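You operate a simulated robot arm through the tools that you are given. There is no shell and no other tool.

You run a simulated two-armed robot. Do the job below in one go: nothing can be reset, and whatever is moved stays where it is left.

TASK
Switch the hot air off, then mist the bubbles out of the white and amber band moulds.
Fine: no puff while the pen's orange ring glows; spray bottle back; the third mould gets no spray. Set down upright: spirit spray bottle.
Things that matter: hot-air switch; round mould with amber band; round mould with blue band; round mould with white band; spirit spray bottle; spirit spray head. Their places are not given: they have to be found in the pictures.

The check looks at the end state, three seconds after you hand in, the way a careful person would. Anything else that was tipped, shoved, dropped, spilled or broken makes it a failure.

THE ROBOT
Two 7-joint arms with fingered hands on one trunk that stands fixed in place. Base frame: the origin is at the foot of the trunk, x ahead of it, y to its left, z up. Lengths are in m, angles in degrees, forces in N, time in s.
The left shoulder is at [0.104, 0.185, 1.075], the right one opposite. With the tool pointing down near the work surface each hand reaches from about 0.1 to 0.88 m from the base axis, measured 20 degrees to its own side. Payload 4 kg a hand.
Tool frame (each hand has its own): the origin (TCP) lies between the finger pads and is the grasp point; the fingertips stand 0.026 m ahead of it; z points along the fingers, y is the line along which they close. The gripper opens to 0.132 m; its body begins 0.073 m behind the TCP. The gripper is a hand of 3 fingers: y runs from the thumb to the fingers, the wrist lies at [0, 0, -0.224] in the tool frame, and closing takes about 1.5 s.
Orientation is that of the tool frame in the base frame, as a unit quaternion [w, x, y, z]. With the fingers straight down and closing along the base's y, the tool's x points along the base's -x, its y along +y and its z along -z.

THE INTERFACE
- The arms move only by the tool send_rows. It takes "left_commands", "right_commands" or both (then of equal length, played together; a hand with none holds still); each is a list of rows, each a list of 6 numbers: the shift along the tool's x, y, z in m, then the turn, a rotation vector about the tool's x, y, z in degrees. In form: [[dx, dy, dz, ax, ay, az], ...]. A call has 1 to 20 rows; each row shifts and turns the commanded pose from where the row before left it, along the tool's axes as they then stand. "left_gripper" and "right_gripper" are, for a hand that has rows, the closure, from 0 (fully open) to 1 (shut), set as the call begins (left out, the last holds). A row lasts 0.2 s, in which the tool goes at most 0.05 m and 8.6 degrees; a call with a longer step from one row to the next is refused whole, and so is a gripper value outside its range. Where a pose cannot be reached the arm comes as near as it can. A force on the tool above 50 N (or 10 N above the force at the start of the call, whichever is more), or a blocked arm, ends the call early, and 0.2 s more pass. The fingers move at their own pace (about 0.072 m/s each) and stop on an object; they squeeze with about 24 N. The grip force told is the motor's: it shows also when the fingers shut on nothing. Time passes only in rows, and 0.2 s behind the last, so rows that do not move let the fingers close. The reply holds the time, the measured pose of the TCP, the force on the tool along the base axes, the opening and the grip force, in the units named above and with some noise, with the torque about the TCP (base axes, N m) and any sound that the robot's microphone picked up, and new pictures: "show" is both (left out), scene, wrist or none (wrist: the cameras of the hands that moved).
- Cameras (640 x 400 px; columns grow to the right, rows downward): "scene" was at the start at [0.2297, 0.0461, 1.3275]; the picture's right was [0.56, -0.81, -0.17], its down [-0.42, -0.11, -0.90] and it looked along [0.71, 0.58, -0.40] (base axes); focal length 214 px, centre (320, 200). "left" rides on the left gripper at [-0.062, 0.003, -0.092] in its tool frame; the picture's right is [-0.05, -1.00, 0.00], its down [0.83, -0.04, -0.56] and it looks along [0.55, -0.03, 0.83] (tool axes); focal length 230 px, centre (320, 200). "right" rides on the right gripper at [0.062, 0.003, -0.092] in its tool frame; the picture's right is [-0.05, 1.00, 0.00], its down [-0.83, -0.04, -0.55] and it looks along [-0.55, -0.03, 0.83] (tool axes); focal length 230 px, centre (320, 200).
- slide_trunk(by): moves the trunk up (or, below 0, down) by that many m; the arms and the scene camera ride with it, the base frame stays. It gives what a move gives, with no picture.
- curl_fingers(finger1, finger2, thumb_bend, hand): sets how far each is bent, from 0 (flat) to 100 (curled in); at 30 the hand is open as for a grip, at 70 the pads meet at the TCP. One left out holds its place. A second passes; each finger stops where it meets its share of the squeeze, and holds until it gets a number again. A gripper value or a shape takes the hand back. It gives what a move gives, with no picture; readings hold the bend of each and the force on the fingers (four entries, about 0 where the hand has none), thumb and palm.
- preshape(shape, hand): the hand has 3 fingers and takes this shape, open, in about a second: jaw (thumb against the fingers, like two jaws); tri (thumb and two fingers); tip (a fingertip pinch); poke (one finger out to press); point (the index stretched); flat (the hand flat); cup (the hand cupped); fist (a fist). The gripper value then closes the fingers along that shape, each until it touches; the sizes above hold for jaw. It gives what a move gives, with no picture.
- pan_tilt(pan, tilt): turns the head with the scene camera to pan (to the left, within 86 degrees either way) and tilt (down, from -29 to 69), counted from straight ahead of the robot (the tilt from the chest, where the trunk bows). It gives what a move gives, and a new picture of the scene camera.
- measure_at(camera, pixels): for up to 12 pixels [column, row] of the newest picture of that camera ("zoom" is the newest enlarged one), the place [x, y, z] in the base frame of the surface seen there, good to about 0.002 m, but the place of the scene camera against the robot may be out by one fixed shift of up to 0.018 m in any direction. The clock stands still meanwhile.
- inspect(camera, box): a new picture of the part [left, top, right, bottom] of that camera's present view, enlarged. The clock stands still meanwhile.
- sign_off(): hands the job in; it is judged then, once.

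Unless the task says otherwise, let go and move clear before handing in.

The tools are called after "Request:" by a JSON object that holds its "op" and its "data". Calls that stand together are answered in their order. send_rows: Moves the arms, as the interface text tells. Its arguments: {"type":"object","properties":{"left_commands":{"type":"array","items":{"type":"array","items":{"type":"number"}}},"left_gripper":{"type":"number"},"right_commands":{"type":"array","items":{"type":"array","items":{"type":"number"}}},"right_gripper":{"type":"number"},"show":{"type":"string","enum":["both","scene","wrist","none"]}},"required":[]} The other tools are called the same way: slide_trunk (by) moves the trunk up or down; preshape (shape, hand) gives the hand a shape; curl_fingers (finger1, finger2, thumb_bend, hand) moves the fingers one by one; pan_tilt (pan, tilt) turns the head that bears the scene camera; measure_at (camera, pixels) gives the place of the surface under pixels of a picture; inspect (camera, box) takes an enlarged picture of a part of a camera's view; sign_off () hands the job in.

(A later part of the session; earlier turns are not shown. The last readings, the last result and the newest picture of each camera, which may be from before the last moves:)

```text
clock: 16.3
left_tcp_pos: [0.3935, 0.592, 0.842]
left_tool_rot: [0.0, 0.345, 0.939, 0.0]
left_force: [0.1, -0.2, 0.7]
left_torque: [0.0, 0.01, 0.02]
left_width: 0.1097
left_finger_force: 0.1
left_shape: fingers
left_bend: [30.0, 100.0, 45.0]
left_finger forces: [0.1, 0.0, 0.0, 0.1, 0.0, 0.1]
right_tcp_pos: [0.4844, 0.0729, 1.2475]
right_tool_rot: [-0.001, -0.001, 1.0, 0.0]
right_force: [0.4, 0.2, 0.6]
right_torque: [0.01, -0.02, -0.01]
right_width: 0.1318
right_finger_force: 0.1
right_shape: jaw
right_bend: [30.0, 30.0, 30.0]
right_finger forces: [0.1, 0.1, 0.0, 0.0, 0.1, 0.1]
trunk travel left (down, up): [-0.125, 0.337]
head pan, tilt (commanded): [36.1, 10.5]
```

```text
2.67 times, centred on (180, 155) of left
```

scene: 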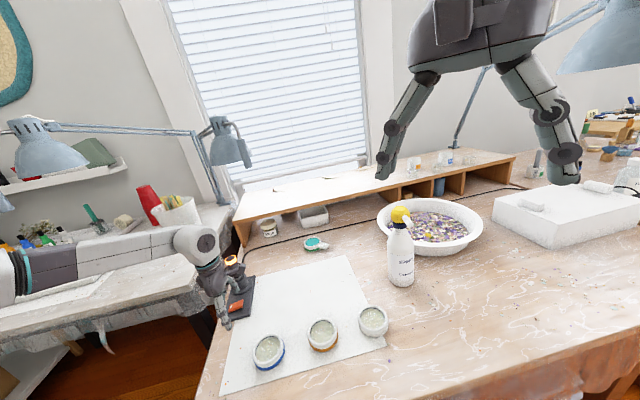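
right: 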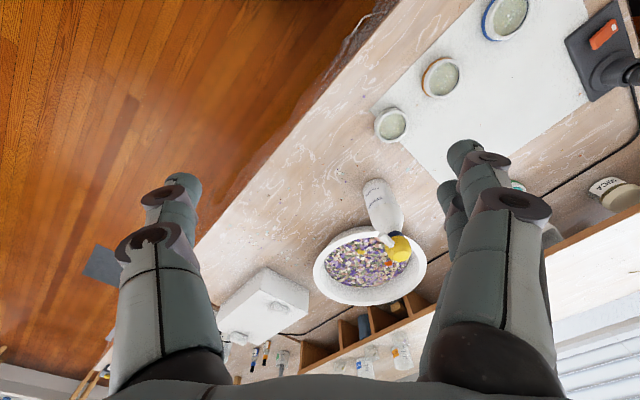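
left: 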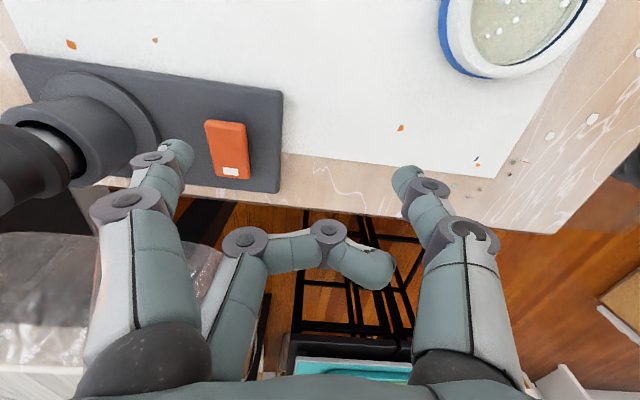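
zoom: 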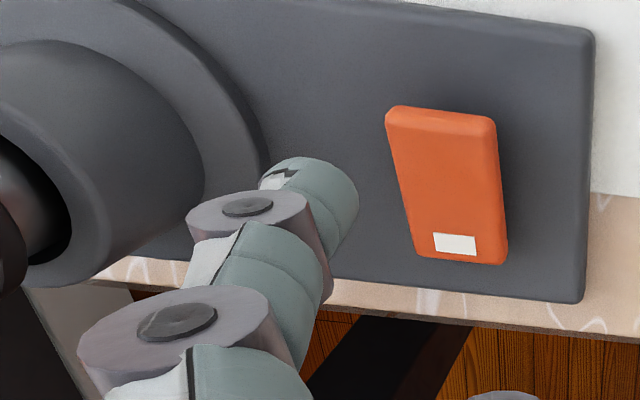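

The finger is about 0.05 above the plate, and perspective makes it look left of the switch. I'll measure the tip and the rocker ends in this zoom to refine the offset.

Request:
{"op": "measure_at", "data": {"camera": "zoom", "pixels": [[320, 165], [340, 190], [330, 220], [350, 200], [300, 175], [315, 190], [440, 118], [450, 140], [480, 130], [410, 125], [455, 244], [450, 190]]}}

```text
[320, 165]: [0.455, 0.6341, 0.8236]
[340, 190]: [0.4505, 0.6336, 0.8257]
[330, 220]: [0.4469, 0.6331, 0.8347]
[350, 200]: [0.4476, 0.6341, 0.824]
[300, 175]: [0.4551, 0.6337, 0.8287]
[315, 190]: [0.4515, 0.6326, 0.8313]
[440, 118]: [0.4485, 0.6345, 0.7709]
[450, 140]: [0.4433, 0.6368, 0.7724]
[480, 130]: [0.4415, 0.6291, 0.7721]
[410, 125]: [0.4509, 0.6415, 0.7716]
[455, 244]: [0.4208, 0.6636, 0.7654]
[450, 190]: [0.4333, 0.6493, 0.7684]
```

The fingertip centre is about (0.4455, 0.637), right over the raised end. I'll go down to just above contact and check the force.

Request:
{"op": "send_rows", "data": {"left_commands": [[0, 0, 0.018, 0, 0, 0], [0, 0, 0.012, 0, 0, 0], [0, 0, 0.006, 0, 0, 0], [0, 0, 0.003, 0, 0, 0]], "show": "wrist"}}

Request:
{"op": "inspect", "data": {"camera": "left", "box": [100, 80, 300, 210]}}

```text
clock: 17.3
left_tcp_pos: [0.3948, 0.5924, 0.803]
left_tool_rot: [0.0, 0.345, 0.939, 0.0]
left_force: [-0.1, -0.5, 0.1]
left_torque: [-0.03, 0.01, 0.01]
left_width: 0.1098
left_finger_force: 0.1
left_shape: fingers
left_bend: [30.0, 100.0, 45.0]
left_finger forces: [0.0, 0.0, 0.0, 0.0, 0.0, 0.0]
right_tcp_pos: [0.4846, 0.0725, 1.2477]
right_tool_rot: [0.0, 0.0, 1.0, -0.001]
right_force: [0.1, -0.8, 0.0]
right_torque: [-0.05, 0.01, 0.03]
right_width: 0.1319
right_finger_force: 0.1
right_shape: jaw
right_bend: [30.0, 30.0, 30.0]
right_finger forces: [0.0, 0.0, 0.1, 0.1, 0.0, 0.0]
trunk travel left (down, up): [-0.125, 0.337]
head pan, tilt (commanded): [36.1, 10.5]
```

left: 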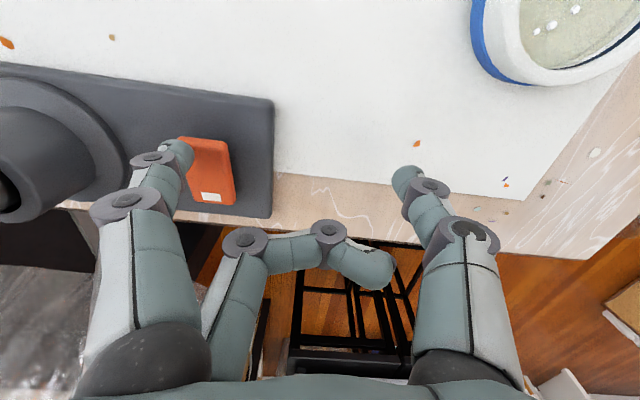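

```text
3.08 times, centred on (200, 145) of left
```

zoom: 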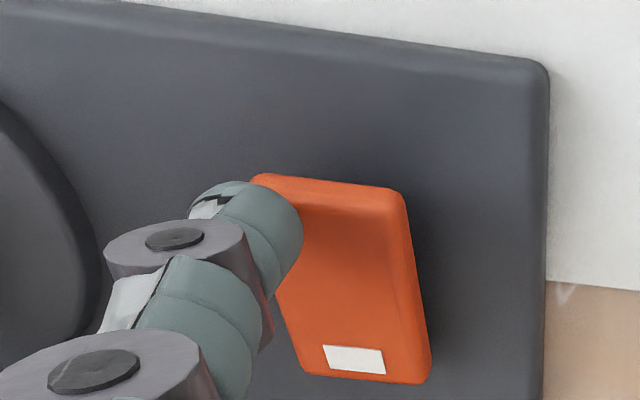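

The fingertip only overlaps the pen-side edge of the rocker at zoom (270,200). I'll measure both again to correct the offset.

Request:
{"op": "measure_at", "data": {"camera": "zoom", "pixels": [[250, 190], [275, 200], [290, 220], [295, 235], [270, 230], [230, 195], [320, 200], [380, 210], [320, 260], [390, 270], [355, 358], [270, 180]]}}

```text
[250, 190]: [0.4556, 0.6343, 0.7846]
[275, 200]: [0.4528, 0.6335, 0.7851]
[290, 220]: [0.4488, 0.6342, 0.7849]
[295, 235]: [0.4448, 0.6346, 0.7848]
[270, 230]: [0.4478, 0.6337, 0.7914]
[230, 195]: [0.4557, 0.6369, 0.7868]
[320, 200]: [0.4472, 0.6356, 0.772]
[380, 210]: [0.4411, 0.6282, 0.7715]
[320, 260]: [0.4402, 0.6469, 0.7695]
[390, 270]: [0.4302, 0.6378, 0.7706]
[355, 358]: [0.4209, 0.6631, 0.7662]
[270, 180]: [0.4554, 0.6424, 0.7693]
```

The fingertip centre is about (0.4487, 0.638), slightly past the raised end's edge. I'll shift +5 mm in tool x and −3 mm in tool y, then press gradually.

Request:
{"op": "send_rows", "data": {"left_commands": [[0.005, -0.003, 0, 0, 0, 0], [0, 0, 0.003, 0, 0, 0], [0, 0, 0.002, 0, 0, 0], [0, 0, 0.002, 0, 0, 0]], "show": "wrist"}}

Request:
{"op": "inspect", "data": {"camera": "left", "box": [100, 80, 300, 210]}}

```text
clock: 18.3
left_tcp_pos: [0.3891, 0.5931, 0.7946]
left_tool_rot: [-0.001, 0.344, 0.939, 0.0]
left_force: [-0.4, -1.0, 0.8]
left_torque: [0.04, -0.1, 0.0]
left_width: 0.1098
left_finger_force: 0.1
left_shape: fingers
left_bend: [30.0, 100.0, 45.0]
left_finger forces: [1.2, 0.0, 0.0, 0.0, 0.1, 0.1]
right_tcp_pos: [0.4832, 0.0729, 1.2482]
right_tool_rot: [0.0, 0.0, 1.0, -0.001]
right_force: [-1.4, 0.0, 0.4]
right_torque: [-0.01, 0.02, -0.01]
right_width: 0.1318
right_finger_force: 0.1
right_shape: jaw
right_bend: [30.0, 30.0, 30.0]
right_finger forces: [0.0, 0.0, 0.1, 0.0, 0.0, 0.0]
trunk travel left (down, up): [-0.125, 0.337]
head pan, tilt (commanded): [36.1, 10.5]
```

left: 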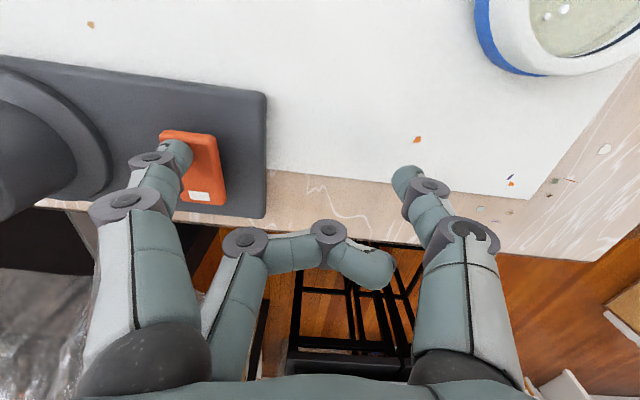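

```text
3.08 times, centred on (200, 145) of left
```

zoom: 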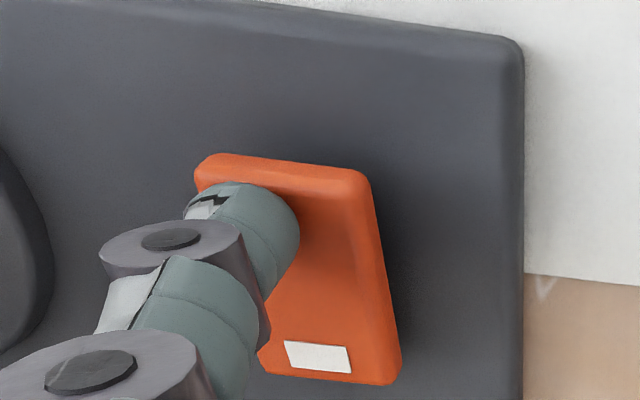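

Contact has begun (finger force 1.2 N) with the tip on the raised half of the rocker. I'll press further in 2 mm steps.

Request:
{"op": "send_rows", "data": {"left_commands": [[0, 0, 0.002, 0, 0, 0], [0, 0, 0.002, 0, 0, 0], [0, 0, 0.002, 0, 0, 0]], "show": "wrist"}}

Request:
{"op": "inspect", "data": {"camera": "left", "box": [100, 80, 300, 210]}}

Request:
{"op": "inspect", "data": {"camera": "scene", "box": [200, 240, 300, 340]}}

```text
clock: 19.1
left_tcp_pos: [0.3894, 0.5939, 0.7909]
left_tool_rot: [0.0, 0.345, 0.939, 0.0]
left_force: [-0.9, -1.5, 5.3]
left_torque: [0.27, -0.26, -0.02]
left_width: 0.1106
left_finger_force: 2.1
left_shape: fingers
left_bend: [30.0, 100.0, 45.0]
left_finger forces: [5.1, 0.0, 0.1, 0.0, 0.0, 0.0]
right_tcp_pos: [0.4818, 0.0715, 1.248]
right_tool_rot: [0.001, 0.0, 1.0, 0.0]
right_force: [0.3, 0.3, 0.3]
right_torque: [0.03, 0.0, 0.06]
right_width: 0.1321
right_finger_force: 0.1
right_shape: jaw
right_bend: [30.0, 30.0, 30.0]
right_finger forces: [0.0, 0.0, 0.0, 0.0, 0.1, 0.0]
trunk travel left (down, up): [-0.125, 0.337]
head pan, tilt (commanded): [36.1, 10.5]
```

left: 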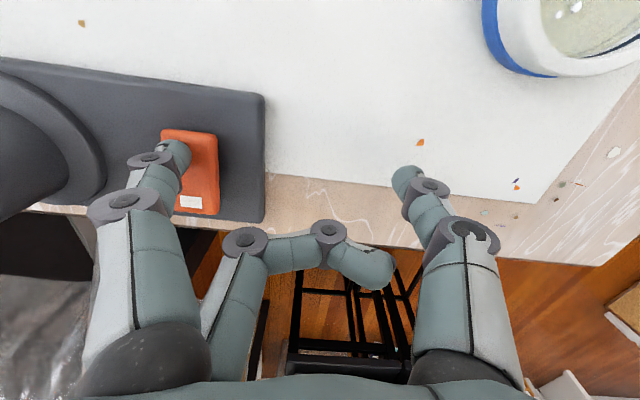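

```text
3.08 times, centred on (200, 145) of left
```

zoom: 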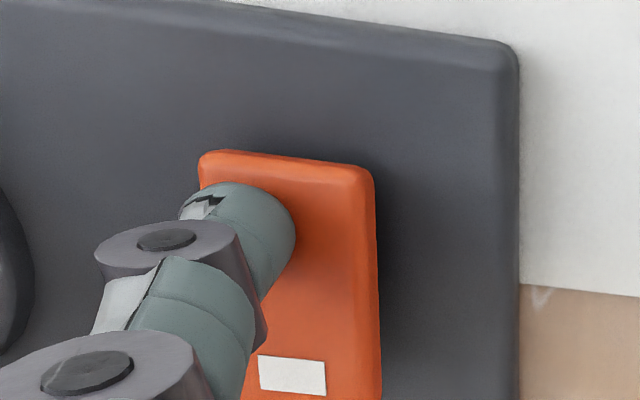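

```text
4.00 times, centred on (250, 290) of scene
```

zoom: 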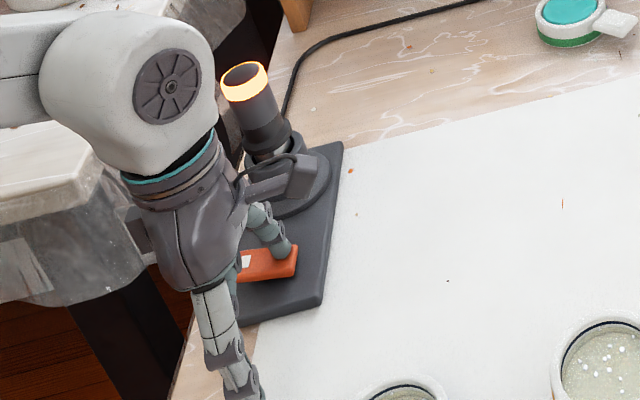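

The rocker is tilting (the marked end at zoom (292,375) has risen) with a 5 N push, but the ring still glows. I'll press a few mm more.

Request:
{"op": "send_rows", "data": {"left_commands": [[0, 0, 0.002, 0, 0, 0], [0, 0, 0.002, 0, 0, 0], [0, 0, 0.002, 0, 0, 0]], "show": "wrist"}}

Request:
{"op": "inspect", "data": {"camera": "left", "box": [100, 80, 300, 210]}}

Request:
{"op": "inspect", "data": {"camera": "scene", "box": [200, 240, 300, 340]}}

```text
clock: 19.9
left_tcp_pos: [0.3882, 0.5918, 0.7864]
left_tool_rot: [0.002, 0.346, 0.938, 0.002]
left_force: [-3.7, -8.6, 23.5]
left_torque: [1.23, -1.37, -0.3]
left_width: 0.1151
left_finger_force: 11.5
left_shape: fingers
left_bend: [29.0, 100.0, 45.0]
left_finger forces: [23.3, 0.1, 0.0, 0.0, 0.0, 0.0]
right_tcp_pos: [0.4818, 0.0698, 1.2484]
right_tool_rot: [0.0, 0.001, 1.0, 0.001]
right_force: [0.2, 0.2, 0.1]
right_torque: [-0.01, 0.01, -0.02]
right_width: 0.1321
right_finger_force: 0.0
right_shape: jaw
right_bend: [30.0, 30.0, 30.0]
right_finger forces: [0.1, 0.0, 0.0, 0.0, 0.1, 0.1]
trunk travel left (down, up): [-0.125, 0.337]
head pan, tilt (commanded): [36.1, 10.5]
```

left: 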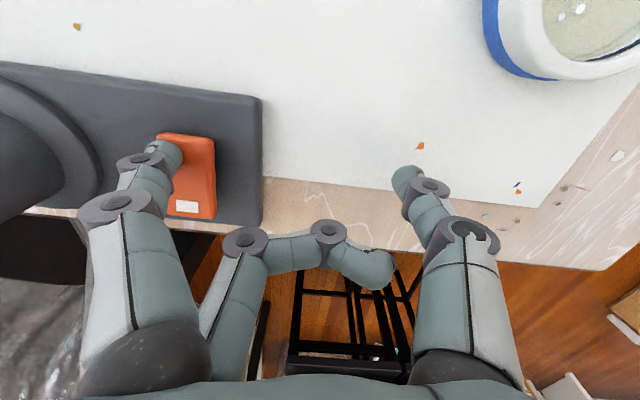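

```text
3.08 times, centred on (200, 145) of left
```

zoom: 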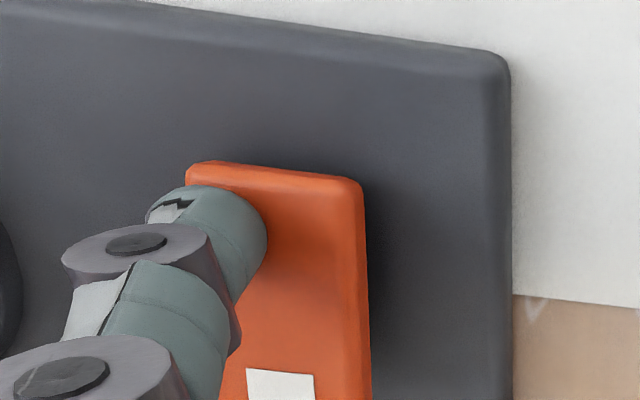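

```text
4.00 times, centred on (250, 290) of scene
```

zoom: 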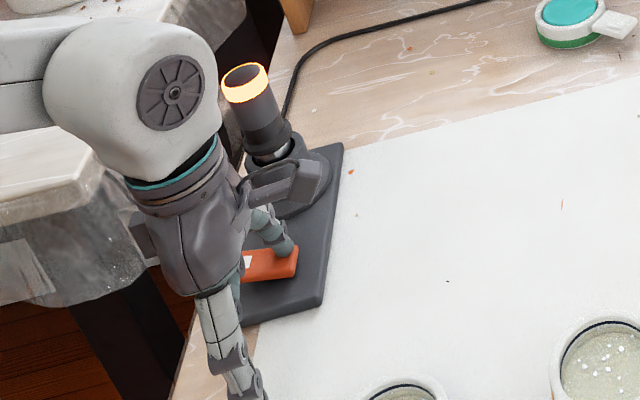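

The push reached 23 N, which means the rocker is at its stop. I'll lift off slowly and look at the switch and the ring.

Request:
{"op": "send_rows", "data": {"left_commands": [[0, 0, -0.006, 0, 0, 0], [0, 0, -0.01, 0, 0, 0], [0, 0, -0.02, 0, 0, 0], [0, 0, -0.03, 0, 0, 0], [0, 0, -0.03, 0, 0, 0]]}}

Request:
{"op": "inspect", "data": {"camera": "left", "box": [60, 80, 300, 230]}}

Request:
{"op": "inspect", "data": {"camera": "scene", "box": [200, 240, 300, 340]}}

```text
clock: 21.1
left_tcp_pos: [0.389, 0.5932, 0.8811]
left_tool_rot: [-0.001, 0.345, 0.939, 0.0]
left_force: [0.4, 0.6, -0.3]
left_torque: [0.02, -0.02, 0.03]
left_width: 0.1103
left_finger_force: 0.0
left_shape: fingers
left_bend: [30.0, 100.0, 45.0]
left_finger forces: [0.1, 0.0, 0.0, 0.0, 0.1, 0.1]
right_tcp_pos: [0.4833, 0.0727, 1.2479]
right_tool_rot: [0.0, 0.001, 1.0, 0.0]
right_force: [0.3, 0.5, 0.3]
right_torque: [0.02, -0.03, 0.01]
right_width: 0.1319
right_finger_force: 0.0
right_shape: jaw
right_bend: [30.0, 30.0, 30.0]
right_finger forces: [0.0, 0.1, 0.0, 0.0, 0.0, 0.1]
trunk travel left (down, up): [-0.125, 0.337]
head pan, tilt (commanded): [36.1, 10.5]
```

scene: 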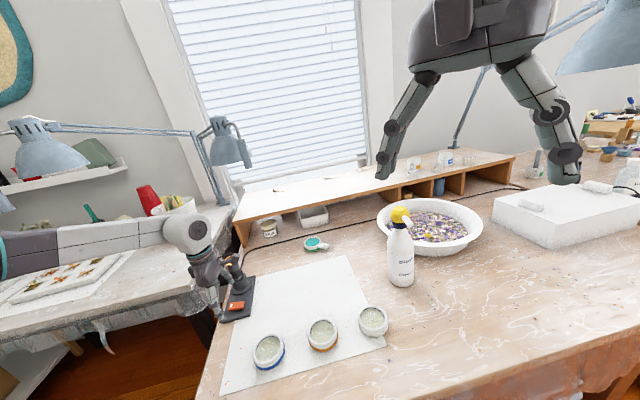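
left: 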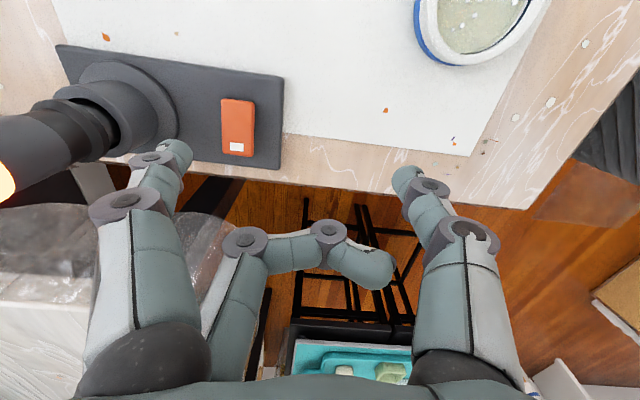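

```text
2.67 times, centred on (180, 155) of left
```

zoom: 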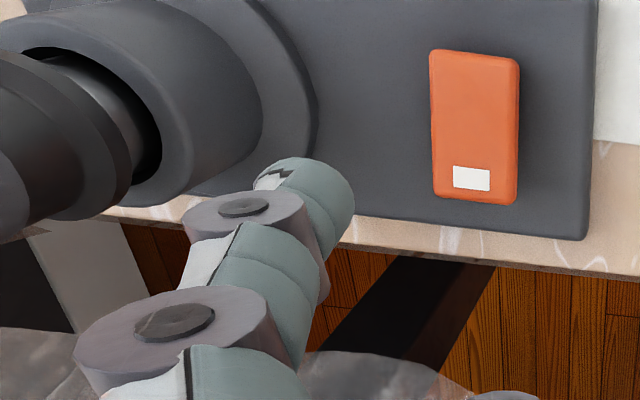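

```text
4.00 times, centred on (250, 290) of scene
```

zoom: 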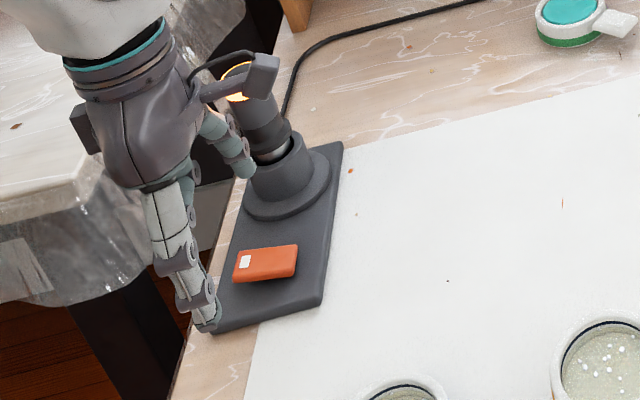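

Now I check whether the rocker flipped: measuring heights of both ends in the left camera.

Request:
{"op": "inspect", "data": {"camera": "left", "box": [200, 80, 300, 180]}}

Request:
{"op": "measure_at", "data": {"camera": "zoom", "pixels": [[220, 90], [280, 95], [250, 100], [250, 150], [230, 200], [270, 200], [225, 280], [285, 285], [235, 265], [350, 150], [350, 290], [330, 100]]}}

```text
4.00 times, centred on (250, 130) of left
```

zoom: 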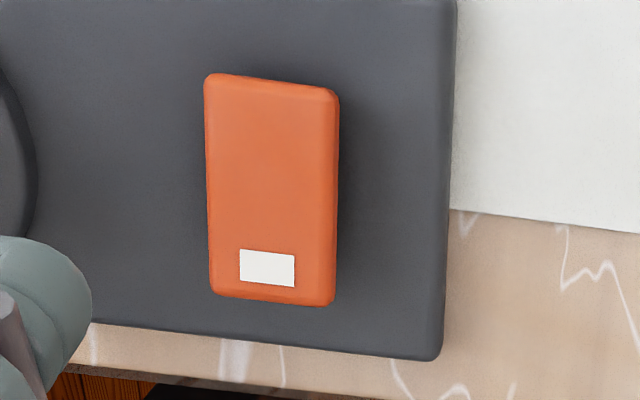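

```text
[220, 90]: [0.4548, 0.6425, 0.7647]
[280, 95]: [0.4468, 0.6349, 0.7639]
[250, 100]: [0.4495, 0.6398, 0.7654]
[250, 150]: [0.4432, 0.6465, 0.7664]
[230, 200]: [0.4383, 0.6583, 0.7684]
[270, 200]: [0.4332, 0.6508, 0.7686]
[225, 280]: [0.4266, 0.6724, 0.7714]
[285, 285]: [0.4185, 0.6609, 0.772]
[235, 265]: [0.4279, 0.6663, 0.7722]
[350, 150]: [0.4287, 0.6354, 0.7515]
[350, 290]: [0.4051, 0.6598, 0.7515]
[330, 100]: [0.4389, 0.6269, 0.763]
```

The rocker has flipped and stays flipped (marked end now z≈0.772, other end 0.764), so the pen is switched off and just needs to cool. I'll lift the left hand clear and move it towards open space above the bench.

Request:
{"op": "send_rows", "data": {"left_commands": [[0, 0, -0.04, 0, 0, 0], [0, 0, -0.04, 0, 0, 0], [0, 0, -0.04, 0, 0, 0], [0, 0, -0.04, 0, 0, 0], [-0.038, -0.0044, 0, 0, 0, 0], [-0.038, -0.0044, 0, 0, 0, 0], [-0.038, -0.0044, 0, 0, 0, 0], [-0.038, -0.0044, 0, 0, 0, 0], [-0.038, -0.0044, 0, 0, 0, 0], [-0.038, -0.0044, 0, 0, 0, 4.7]], "show": "scene"}}

Request:
{"op": "preshape", "data": {"hand": "left", "shape": "jaw"}}

Request:
{"op": "inspect", "data": {"camera": "scene", "box": [200, 240, 300, 340]}}

```text
clock: 23.3
left_tcp_pos: [0.5459, 0.4252, 1.0387]
left_tool_rot: [-0.001, 0.383, 0.924, 0.0]
left_force: [0.3, 0.2, -0.5]
left_torque: [0.01, 0.03, 0.01]
left_width: 0.1102
left_finger_force: 0.1
left_shape: fingers
left_bend: [30.0, 100.0, 45.0]
left_finger forces: [0.1, 0.0, 0.1, 0.0, 0.0, 0.1]
right_tcp_pos: [0.4862, 0.0711, 1.2461]
right_tool_rot: [-0.002, 0.0, 1.0, 0.0]
right_force: [0.1, 0.0, -0.3]
right_torque: [-0.01, 0.05, 0.0]
right_width: 0.1317
right_finger_force: 0.0
right_shape: jaw
right_bend: [30.0, 30.0, 30.0]
right_finger forces: [0.1, 0.1, 0.0, 0.1, 0.0, 0.1]
trunk travel left (down, up): [-0.125, 0.337]
head pan, tilt (commanded): [36.1, 10.5]
```

scene: 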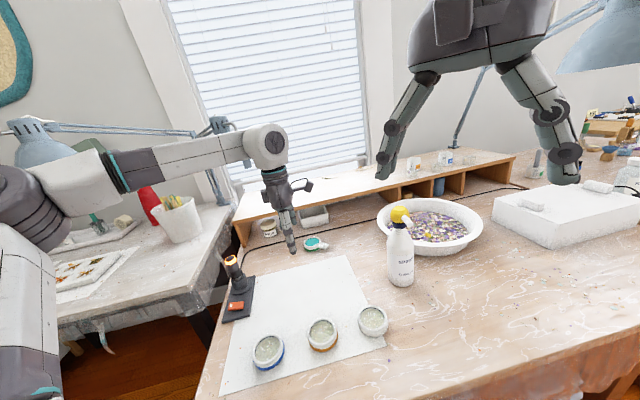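

```text
clock: 24.2
left_tcp_pos: [0.5456, 0.426, 1.0395]
left_tool_rot: [0.0, 0.383, 0.924, 0.0]
left_force: [0.8, -0.6, -0.1]
left_torque: [-0.01, 0.0, 0.01]
left_width: 0.1319
left_finger_force: 0.0
left_shape: jaw
left_bend: [30.0, 30.0, 30.0]
left_finger forces: [0.0, 0.0, 0.1, 0.0, 0.0, 0.0]
right_tcp_pos: [0.4841, 0.073, 1.2477]
right_tool_rot: [0.0, 0.0, 1.0, 0.001]
right_force: [0.2, 1.3, 0.0]
right_torque: [0.0, 0.0, 0.0]
right_width: 0.1319
right_finger_force: 0.0
right_shape: jaw
right_bend: [30.0, 30.0, 30.0]
right_finger forces: [0.1, 0.0, 0.0, 0.1, 0.0, 0.1]
trunk travel left (down, up): [-0.125, 0.337]
head pan, tilt (commanded): [36.1, 10.5]
```

```text
4.00 times, centred on (250, 290) of scene
```

zoom: 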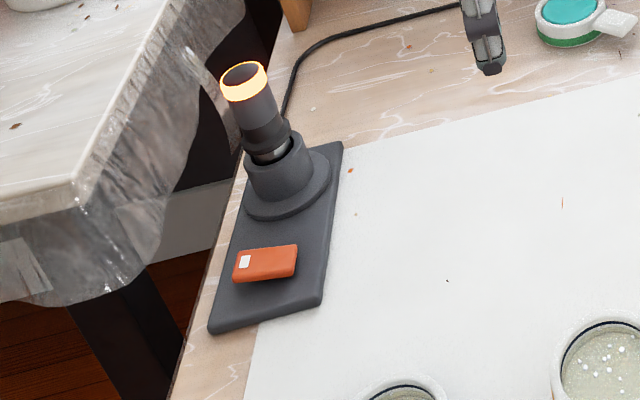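

The ring still glows while it cools; the switch stays flipped. Meanwhile I'll pitch the left hand to horizontal, pointing forward-right, in free air.

Request:
{"op": "send_rows", "data": {"left_commands": [[0, 0, 0, 0, -8.18, 0], [0, 0, 0, 0, -8.18, 0], [0, 0, 0, 0, -8.18, 0], [0, 0, 0, 0, -8.18, 0], [0, 0, 0, 0, -8.18, 0], [0, 0, 0, 0, -8.18, 0], [0, 0, 0, 0, -8.18, 0], [0, 0, 0, 0, -8.18, 0], [0, 0, 0, 0, -8.18, 0], [0, 0, 0, 0, -8.18, 0], [0, 0, 0, 0, -8.18, 0]]}}

Request:
{"op": "inspect", "data": {"camera": "scene", "box": [200, 240, 300, 340]}}

```text
clock: 26.6
left_tcp_pos: [0.5461, 0.4266, 1.039]
left_tool_rot: [0.654, 0.271, 0.652, -0.272]
left_force: [0.0, 0.2, -0.4]
left_torque: [0.01, -0.02, 0.0]
left_width: 0.1319
left_finger_force: 0.1
left_shape: jaw
left_bend: [30.0, 30.0, 30.0]
left_finger forces: [0.1, 0.0, 0.1, 0.1, 0.0, 0.0]
right_tcp_pos: [0.4842, 0.072, 1.2465]
right_tool_rot: [-0.001, -0.001, 1.0, 0.0]
right_force: [-0.6, -0.3, -0.9]
right_torque: [0.01, -0.01, -0.03]
right_width: 0.1318
right_finger_force: 0.2
right_shape: jaw
right_bend: [30.0, 30.0, 30.0]
right_finger forces: [0.0, 0.1, 0.1, 0.0, 0.0, 0.0]
trunk travel left (down, up): [-0.125, 0.337]
head pan, tilt (commanded): [36.1, 10.5]
```

scene: 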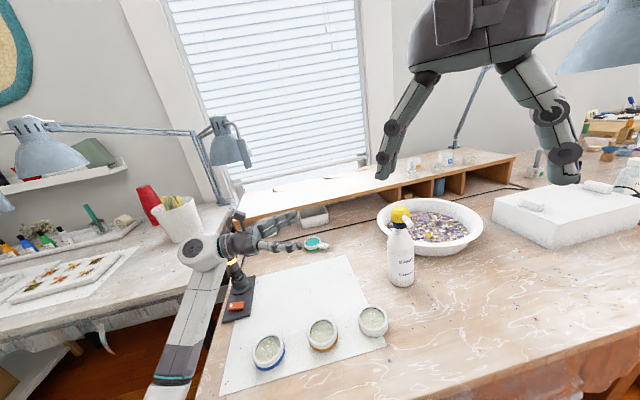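
left: 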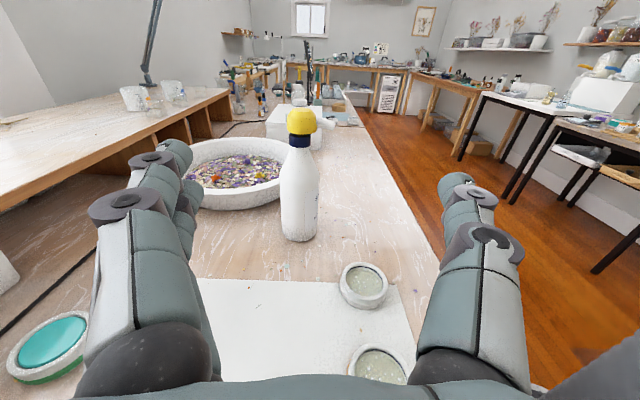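

```text
4.00 times, centred on (250, 290) of scene
```

zoom: 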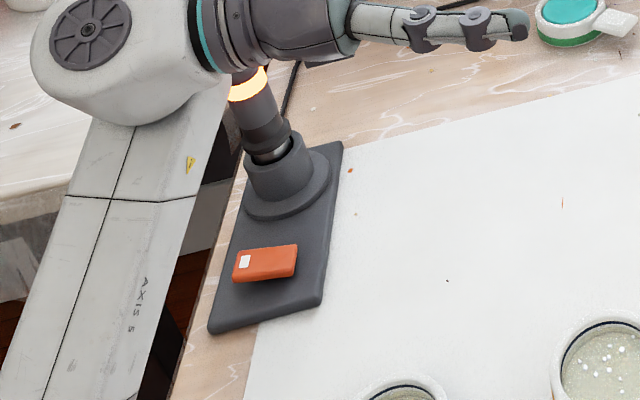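

The ring is still glowing and the left forearm hangs low from the wrist. I'll raise the trunk by 0.15 so the arms come in from above and stay clear of the moulds, then look.

Request:
{"op": "slide_trunk", "data": {"by": 0.15}}

Request:
{"op": "pan_tilt", "data": {"pan": 25, "tilt": 25}}

Request:
{"op": "measure_at", "data": {"camera": "left", "pixels": [[300, 110], [300, 215], [320, 200], [283, 200], [360, 285], [375, 365], [210, 205], [235, 160], [395, 200], [440, 270], [290, 240]]}}

```text
clock: 28.4
left_tcp_pos: [0.5455, 0.4268, 1.1881]
left_tool_rot: [0.653, 0.27, 0.654, -0.27]
left_force: [0.0, 0.6, -0.3]
left_torque: [0.0, -0.02, 0.0]
left_width: 0.1322
left_finger_force: 0.0
left_shape: jaw
left_bend: [30.0, 30.0, 30.0]
left_finger forces: [0.0, 0.1, 0.0, 0.0, 0.0, 0.0]
right_tcp_pos: [0.4844, 0.0739, 1.3973]
right_tool_rot: [-0.001, 0.0, 1.0, 0.0]
right_force: [-1.1, -1.2, -0.3]
right_torque: [-0.01, -0.02, 0.03]
right_width: 0.132
right_finger_force: 0.0
right_shape: jaw
right_bend: [30.0, 30.0, 30.0]
right_finger forces: [0.0, 0.0, 0.1, 0.1, 0.0, 0.0]
trunk travel left (down, up): [-0.275, 0.187]
head pan, tilt (commanded): [36.1, 10.5]
```

```text
clock: 29.1
left_tcp_pos: [0.5472, 0.4258, 1.1903]
left_tool_rot: [0.653, 0.271, 0.653, -0.271]
left_force: [0.1, -0.1, -0.1]
left_torque: [0.02, -0.03, 0.06]
left_width: 0.1322
left_finger_force: 0.0
left_shape: jaw
left_bend: [30.0, 30.0, 30.0]
left_finger forces: [0.0, 0.0, 0.1, 0.0, 0.0, 0.0]
right_tcp_pos: [0.4827, 0.0737, 1.3979]
right_tool_rot: [0.001, 0.0, 1.0, 0.0]
right_force: [-0.7, -0.2, 1.0]
right_torque: [-0.01, 0.01, -0.01]
right_width: 0.1318
right_finger_force: 0.0
right_shape: jaw
right_bend: [30.0, 30.0, 30.0]
right_finger forces: [0.0, 0.0, 0.0, 0.0, 0.1, 0.0]
trunk travel left (down, up): [-0.275, 0.187]
head pan, tilt (commanded): [25.0, 25.0]
```

scene: 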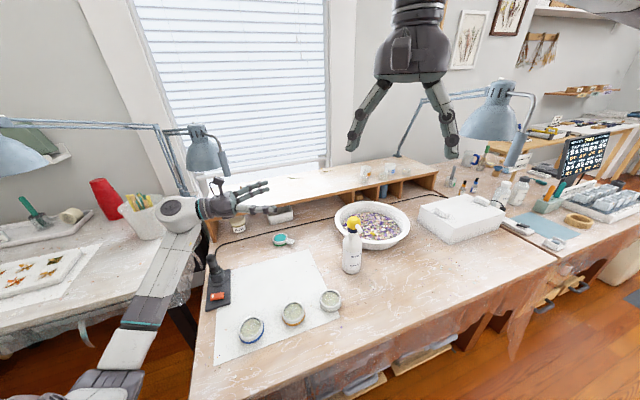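

```text
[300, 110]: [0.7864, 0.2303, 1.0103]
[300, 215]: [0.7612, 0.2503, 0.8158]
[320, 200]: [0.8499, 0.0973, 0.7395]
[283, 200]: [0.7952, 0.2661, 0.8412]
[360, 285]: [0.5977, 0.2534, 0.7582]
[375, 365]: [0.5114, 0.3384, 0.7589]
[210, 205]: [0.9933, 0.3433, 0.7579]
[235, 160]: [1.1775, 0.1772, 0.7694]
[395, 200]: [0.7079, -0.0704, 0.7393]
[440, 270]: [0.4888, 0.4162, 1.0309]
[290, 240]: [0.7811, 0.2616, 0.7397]
```

The new view shows the whole bench; the pen tip at (212,258) may have dimmed. I'll zoom in on it.

Request:
{"op": "inspect", "data": {"camera": "scene", "box": [190, 240, 250, 320]}}

Request:
{"op": "inspect", "data": {"camera": "scene", "box": [310, 190, 430, 290]}}

Request:
{"op": "measure_at", "data": {"camera": "scene", "pixels": [[195, 390], [300, 385], [400, 340], [480, 310], [560, 255], [340, 225], [372, 205], [372, 245], [335, 215], [410, 220], [250, 330], [330, 300]]}}

```text
5.00 times, centred on (220, 280) of scene
```

zoom: 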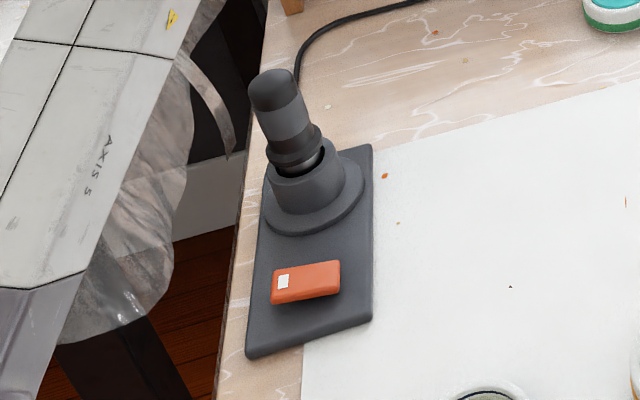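

```text
4.00 times, centred on (370, 240) of scene
```

zoom: 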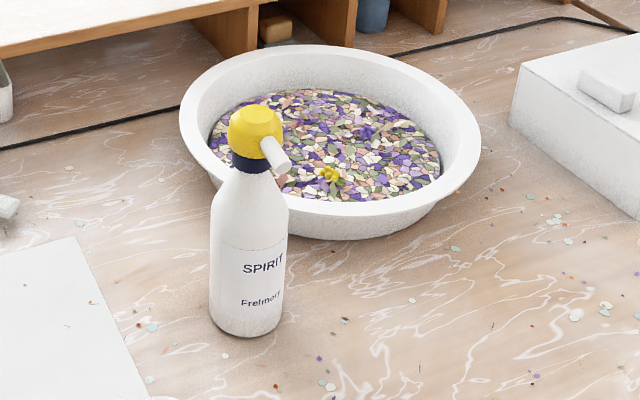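

```text
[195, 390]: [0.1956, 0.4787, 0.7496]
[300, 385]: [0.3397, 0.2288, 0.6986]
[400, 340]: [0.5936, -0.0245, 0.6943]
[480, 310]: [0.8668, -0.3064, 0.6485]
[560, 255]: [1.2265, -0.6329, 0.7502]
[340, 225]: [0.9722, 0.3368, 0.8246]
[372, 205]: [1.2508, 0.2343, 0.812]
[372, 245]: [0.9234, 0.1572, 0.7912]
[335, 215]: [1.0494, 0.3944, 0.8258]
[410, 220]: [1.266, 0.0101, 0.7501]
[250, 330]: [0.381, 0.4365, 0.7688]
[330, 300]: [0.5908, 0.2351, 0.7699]
```

The ring is dark now, so the pen is off and cool. I'll bring the left hand towards the bottle, stopping about 0.14 m short at z≈0.97 to check how the elbow lies.

Request:
{"op": "send_rows", "data": {"left_commands": [[0.0314, 0.0038, 0.0246, 0, 0, 0], [0.0314, 0.0038, 0.0246, 0, 0, 0], [0.0314, 0.0038, 0.0246, 0, 0, 0], [0.0314, 0.0038, 0.0246, 0, 0, 0], [0.0314, 0.0038, 0.0246, 0, 0, 0], [0.0314, 0.0038, 0.0246, 0, 0, 0], [0.0314, 0.0038, 0.0246, 0, 0, 0]]}}

```text
clock: 30.7
left_tcp_pos: [0.6506, 0.3481, 1.0239]
left_tool_rot: [0.653, 0.271, 0.653, -0.271]
left_force: [0.7, 0.0, -0.8]
left_torque: [0.0, 0.0, 0.02]
left_width: 0.1321
left_finger_force: 0.2
left_shape: jaw
left_bend: [30.0, 30.0, 30.0]
left_finger forces: [0.0, 0.0, 0.0, 0.1, 0.0, 0.0]
left hand out of reach, approached as far as the arm can: row 6, 7
right_tcp_pos: [0.484, 0.0745, 1.398]
right_tool_rot: [0.0, 0.0, 1.0, 0.0]
right_force: [0.1, 1.2, -0.1]
right_torque: [-0.02, -0.01, -0.01]
right_width: 0.132
right_finger_force: 0.1
right_shape: jaw
right_bend: [30.0, 30.0, 30.0]
right_finger forces: [0.0, 0.1, 0.0, 0.0, 0.0, 0.0]
trunk travel left (down, up): [-0.275, 0.187]
head pan, tilt (commanded): [25.0, 25.0]
```

scene: 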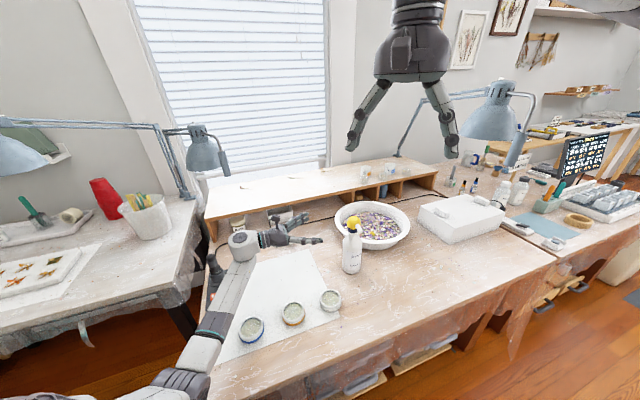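
left: 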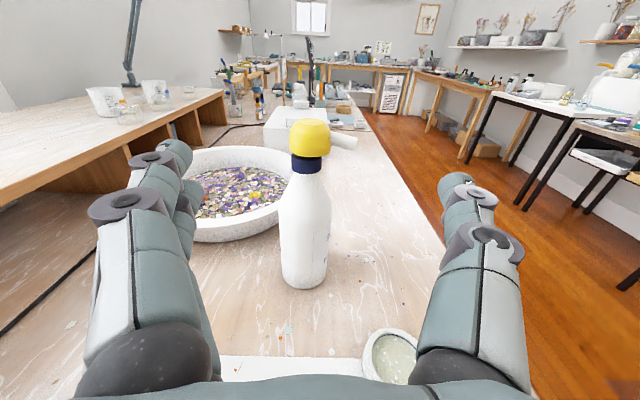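

The left arm hit a joint limit at (0.65, 0.348, 1.024) in the level pose. I'll pitch the fingers downward 40°, which lifts the wrist and should free the arm.

Request:
{"op": "send_rows", "data": {"left_commands": [[0, 0, 0, 0, 8, 0], [0, 0, 0, 0, 8, 0], [0, 0, 0, 0, 8, 0], [0, 0, 0, 0, 8, 0], [0, 0, 0, 0, 8, 0]]}}

```text
clock: 31.9
left_tcp_pos: [0.652, 0.3481, 1.0246]
left_tool_rot: [0.389, 0.347, 0.838, -0.162]
left_force: [0.6, -0.8, -0.1]
left_torque: [0.01, -0.01, 0.0]
left_width: 0.1318
left_finger_force: 0.0
left_shape: jaw
left_bend: [30.0, 30.0, 30.0]
left_finger forces: [0.0, 0.0, 0.0, 0.0, 0.0, 0.0]
right_tcp_pos: [0.4837, 0.0723, 1.3976]
right_tool_rot: [0.0, 0.0, 1.0, 0.0]
right_force: [-0.6, -0.1, 0.1]
right_torque: [0.02, 0.03, -0.01]
right_width: 0.1321
right_finger_force: 0.0
right_shape: jaw
right_bend: [30.0, 30.0, 30.0]
right_finger forces: [0.0, 0.0, 0.0, 0.1, 0.1, 0.0]
trunk travel left (down, up): [-0.275, 0.187]
head pan, tilt (commanded): [25.0, 25.0]
```

scene: 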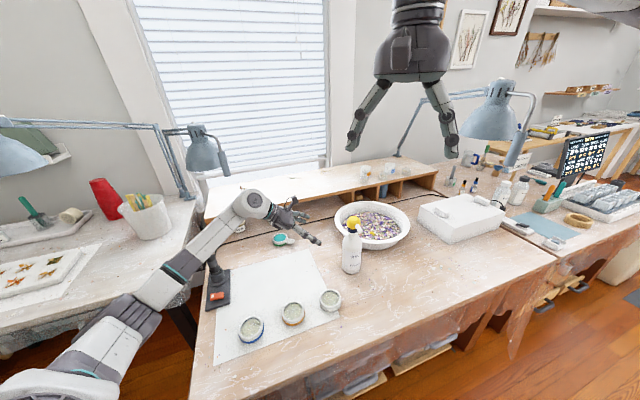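
left: 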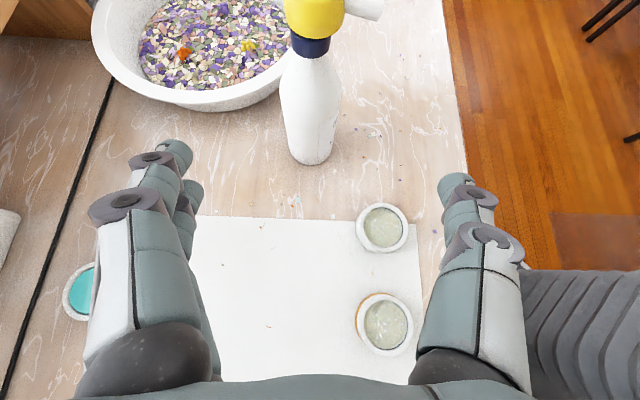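

Pitched down, the elbow swings out to the left and clears the moulds. I'll ease the pitch to about 22° (so the palm and camera clear the bottle's neck) and move to a pre-grasp 0.14 m short of the body.

Request:
{"op": "send_rows", "data": {"left_commands": [[0, 0, 0, 0, -6, 0], [0, 0, 0, 0, -6, 0], [0, 0, 0, 0, -6, 0], [0.0246, 0.002, 0.0243, 0, 0, 0], [0.0246, 0.002, 0.0243, 0, 0, 0], [0.0246, 0.002, 0.0243, 0, 0, 0], [0.0246, 0.002, 0.0243, 0, 0, 0]]}}

```text
clock: 33.5
left_tcp_pos: [0.696, 0.3171, 0.8975]
left_tool_rot: [0.516, 0.318, 0.766, -0.214]
left_force: [-0.4, -0.2, 0.1]
left_torque: [0.01, 0.0, -0.04]
left_width: 0.1318
left_finger_force: 0.0
left_shape: jaw
left_bend: [30.0, 30.0, 30.0]
left_finger forces: [0.0, 0.1, 0.0, 0.0, 0.0, 0.0]
right_tcp_pos: [0.4855, 0.0726, 1.3963]
right_tool_rot: [-0.001, 0.001, 1.0, 0.0]
right_force: [0.4, 0.3, -0.5]
right_torque: [0.01, -0.01, -0.02]
right_width: 0.1318
right_finger_force: 0.1
right_shape: jaw
right_bend: [30.0, 30.0, 30.0]
right_finger forces: [0.1, 0.0, 0.0, 0.0, 0.0, 0.0]
trunk travel left (down, up): [-0.275, 0.187]
head pan, tilt (commanded): [25.0, 25.0]
```

scene: 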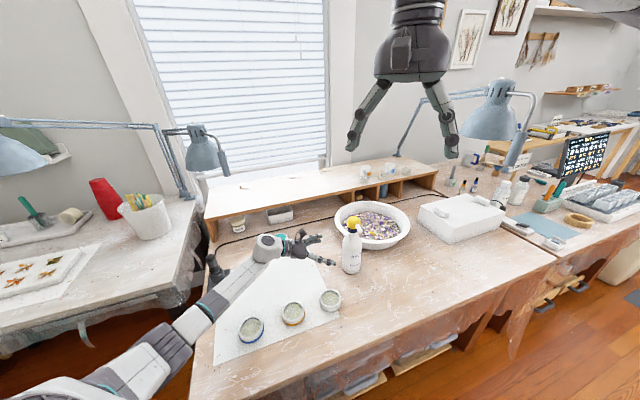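
left: 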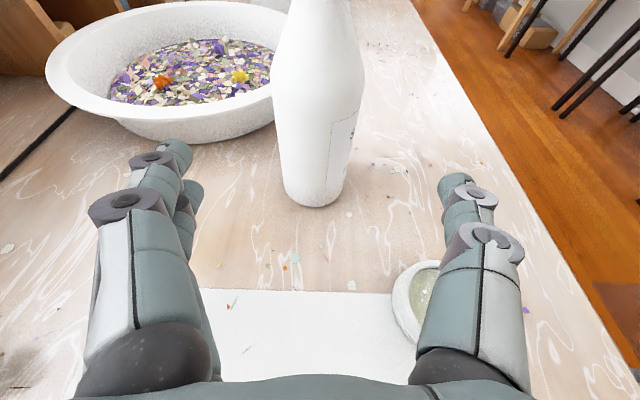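

The bottle is centred between the open fingers (column ~318). Before grasping I'll rehearse the 60° tilt with the empty hand to confirm the arm can reach the spraying attitude.

Request:
{"op": "send_rows", "data": {"left_commands": [[0, 0, -0.01, -2.81, 0, 6.95], [0, 0, -0.01, -2.81, 0, 6.95], [0, 0, -0.01, -2.81, 0, 6.95], [0, 0, 0, -2.81, 0, 6.95], [0, 0, 0, -2.81, 0, 6.95], [0, 0, 0, -2.81, 0, 6.95], [0, 0, 0, -2.81, 0, 6.95], [0, 0, 0, -2.81, 0, 6.95]]}}

```text
clock: 35.3
left_tcp_pos: [0.692, 0.3201, 0.9004]
left_tool_rot: [0.527, 0.334, 0.759, -0.189]
left_force: [-0.8, -0.7, -0.1]
left_torque: [-0.02, 0.02, -0.02]
left_width: 0.132
left_finger_force: 0.1
left_shape: jaw
left_bend: [30.0, 30.0, 30.0]
left_finger forces: [0.0, 0.0, 0.0, 0.0, 0.1, 0.0]
left hand out of reach, approached as far as the arm can: row 1, 2, 3, 4, 5, 6, 7, 8
right_tcp_pos: [0.4834, 0.0727, 1.3977]
right_tool_rot: [0.0, 0.0, 1.0, 0.001]
right_force: [-0.2, -0.6, 0.5]
right_torque: [0.04, 0.02, 0.0]
right_width: 0.132
right_finger_force: 0.0
right_shape: jaw
right_bend: [30.0, 30.0, 30.0]
right_finger forces: [0.0, 0.0, 0.1, 0.0, 0.0, 0.0]
trunk travel left (down, up): [-0.275, 0.187]
head pan, tilt (commanded): [25.0, 25.0]
```

scene: 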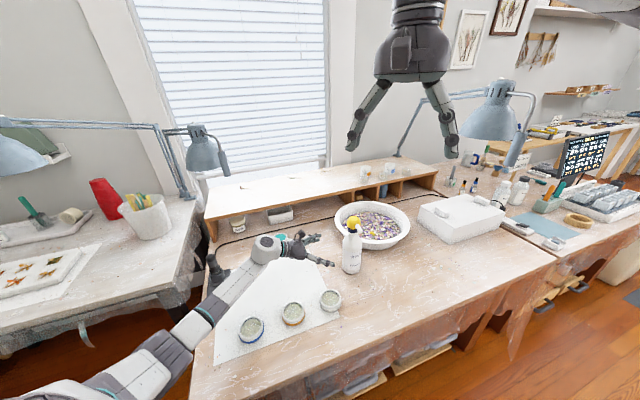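
left: 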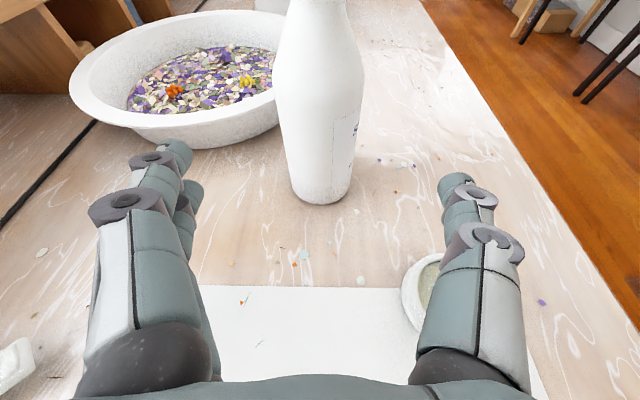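

The tilt direction is blocked at the wrist-roll limit I found earlier, in this hand roll. Rolling the other way round (camera below, thumb on the far side) should give range, so I'll test by rolling −170°.

Request:
{"op": "send_rows", "data": {"left_commands": [[0, 0, -0.01, 0, 0, -8.5], [0, 0, 0, 0, 0, -8.5], [0, 0, 0, 0, 0, -8.5], [0, 0, 0, 0, 0, -8.5], [0, 0, 0, 0, 0, -8.5], [0, 0, 0, 0, 0, -8.5], [0, 0, 0, 0, 0, -8.5], [0, 0, 0, 0, 0, -8.5], [0, 0, 0, 0, 0, -8.5], [0, 0, 0, 0, 0, -8.5], [0, 0, 0, 0, 0, -8.5], [0, 0, 0, 0, 0, -8.5], [0, 0, 0, 0, 0, -8.5], [0, 0, 0, 0, 0, -8.5], [0, 0, 0, 0, 0, -8.5], [0, 0, 0, 0, 0, -8.5], [0, 0, 0, 0, 0, -8.5], [0, 0, 0, 0, 0, -8.5], [0, 0, 0, 0, 0, -8.5], [0, 0, 0, 0, 0, -8.5]]}}

```text
clock: 39.5
left_tcp_pos: [0.6855, 0.327, 0.903]
left_tool_rot: [0.143, 0.727, -0.399, 0.54]
left_force: [0.7, -0.3, 0.2]
left_torque: [-0.03, 0.0, -0.05]
left_width: 0.132
left_finger_force: 0.1
left_shape: jaw
left_bend: [30.0, 30.0, 30.0]
left_finger forces: [0.1, 0.0, 0.0, 0.0, 0.0, 0.0]
right_tcp_pos: [0.4831, 0.0732, 1.398]
right_tool_rot: [0.0, 0.001, 1.0, 0.0]
right_force: [0.4, 0.5, -0.5]
right_torque: [0.02, -0.01, -0.01]
right_width: 0.1318
right_finger_force: 0.1
right_shape: jaw
right_bend: [30.0, 30.0, 30.0]
right_finger forces: [0.0, 0.0, 0.1, 0.1, 0.1, 0.1]
trunk travel left (down, up): [-0.275, 0.187]
head pan, tilt (commanded): [25.0, 25.0]
```

scene: 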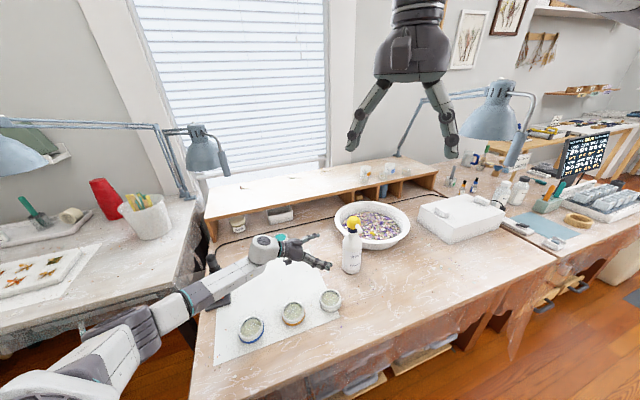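
left: 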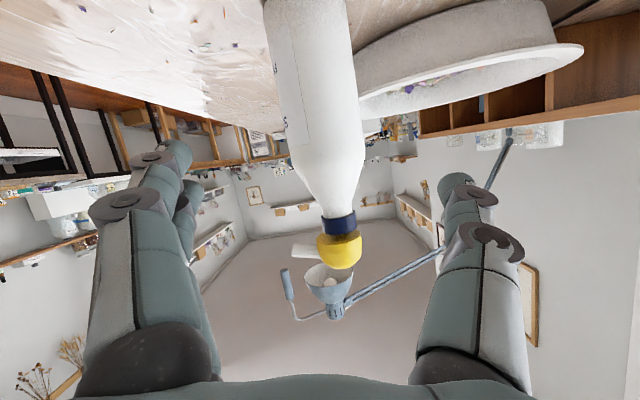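

Rolling that way works with no reach warning; the bottle shows upside-down at (320,100) because the camera is now below. I'll level the roll and rehearse the 60° tilt from here.

Request:
{"op": "send_rows", "data": {"left_commands": [[0, 0, -0.01, 0, 0, -6.95], [0, 0, 0, 0, 0, -6.95], [0, 0, 0, 2.82, 0, 6.95], [0, 0, 0, 2.82, 0, 6.95], [0, 0, 0, 2.82, 0, 6.95], [0, 0, 0, 2.82, 0, 6.95], [0, 0, 0, 2.82, 0, 6.95], [0, 0, 0, 2.82, 0, 6.95], [0, 0, 0, 2.82, 0, 6.95], [0, 0, 0, 2.82, 0, 6.95]]}}

```text
clock: 41.7
left_tcp_pos: [0.6783, 0.3321, 0.907]
left_tool_rot: [-0.207, 0.562, -0.526, 0.604]
left_force: [-0.2, 0.4, 1.0]
left_torque: [0.0, 0.0, 0.03]
left_width: 0.1317
left_finger_force: 0.1
left_shape: jaw
left_bend: [30.0, 30.0, 30.0]
left_finger forces: [0.1, 0.0, 0.0, 0.0, 0.0, 0.1]
right_tcp_pos: [0.4839, 0.0722, 1.3978]
right_tool_rot: [0.0, 0.0, 1.0, -0.001]
right_force: [-0.2, 0.3, 0.5]
right_torque: [0.01, 0.03, 0.04]
right_width: 0.1322
right_finger_force: 0.1
right_shape: jaw
right_bend: [30.0, 30.0, 30.0]
right_finger forces: [0.0, 0.0, 0.0, 0.1, 0.0, 0.0]
trunk travel left (down, up): [-0.275, 0.187]
head pan, tilt (commanded): [25.0, 25.0]
```

scene: 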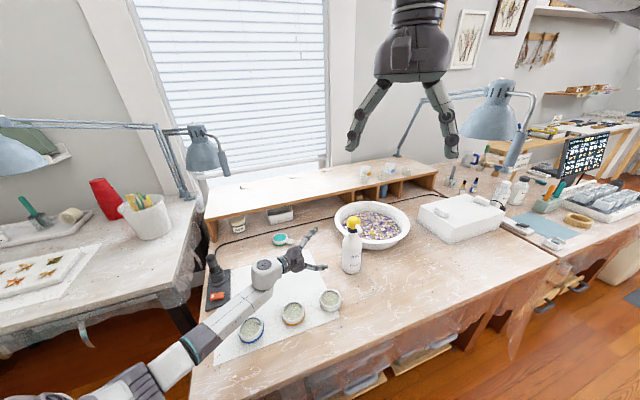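
left: 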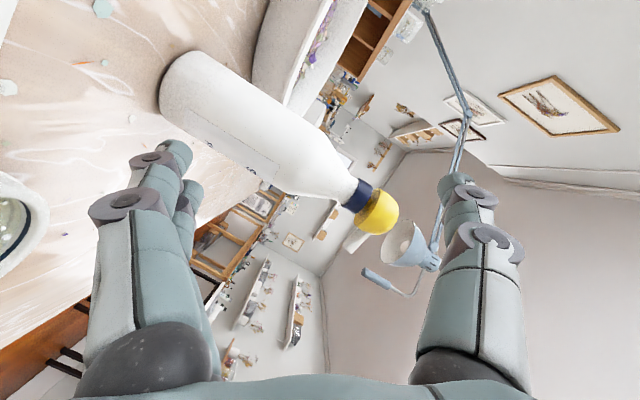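

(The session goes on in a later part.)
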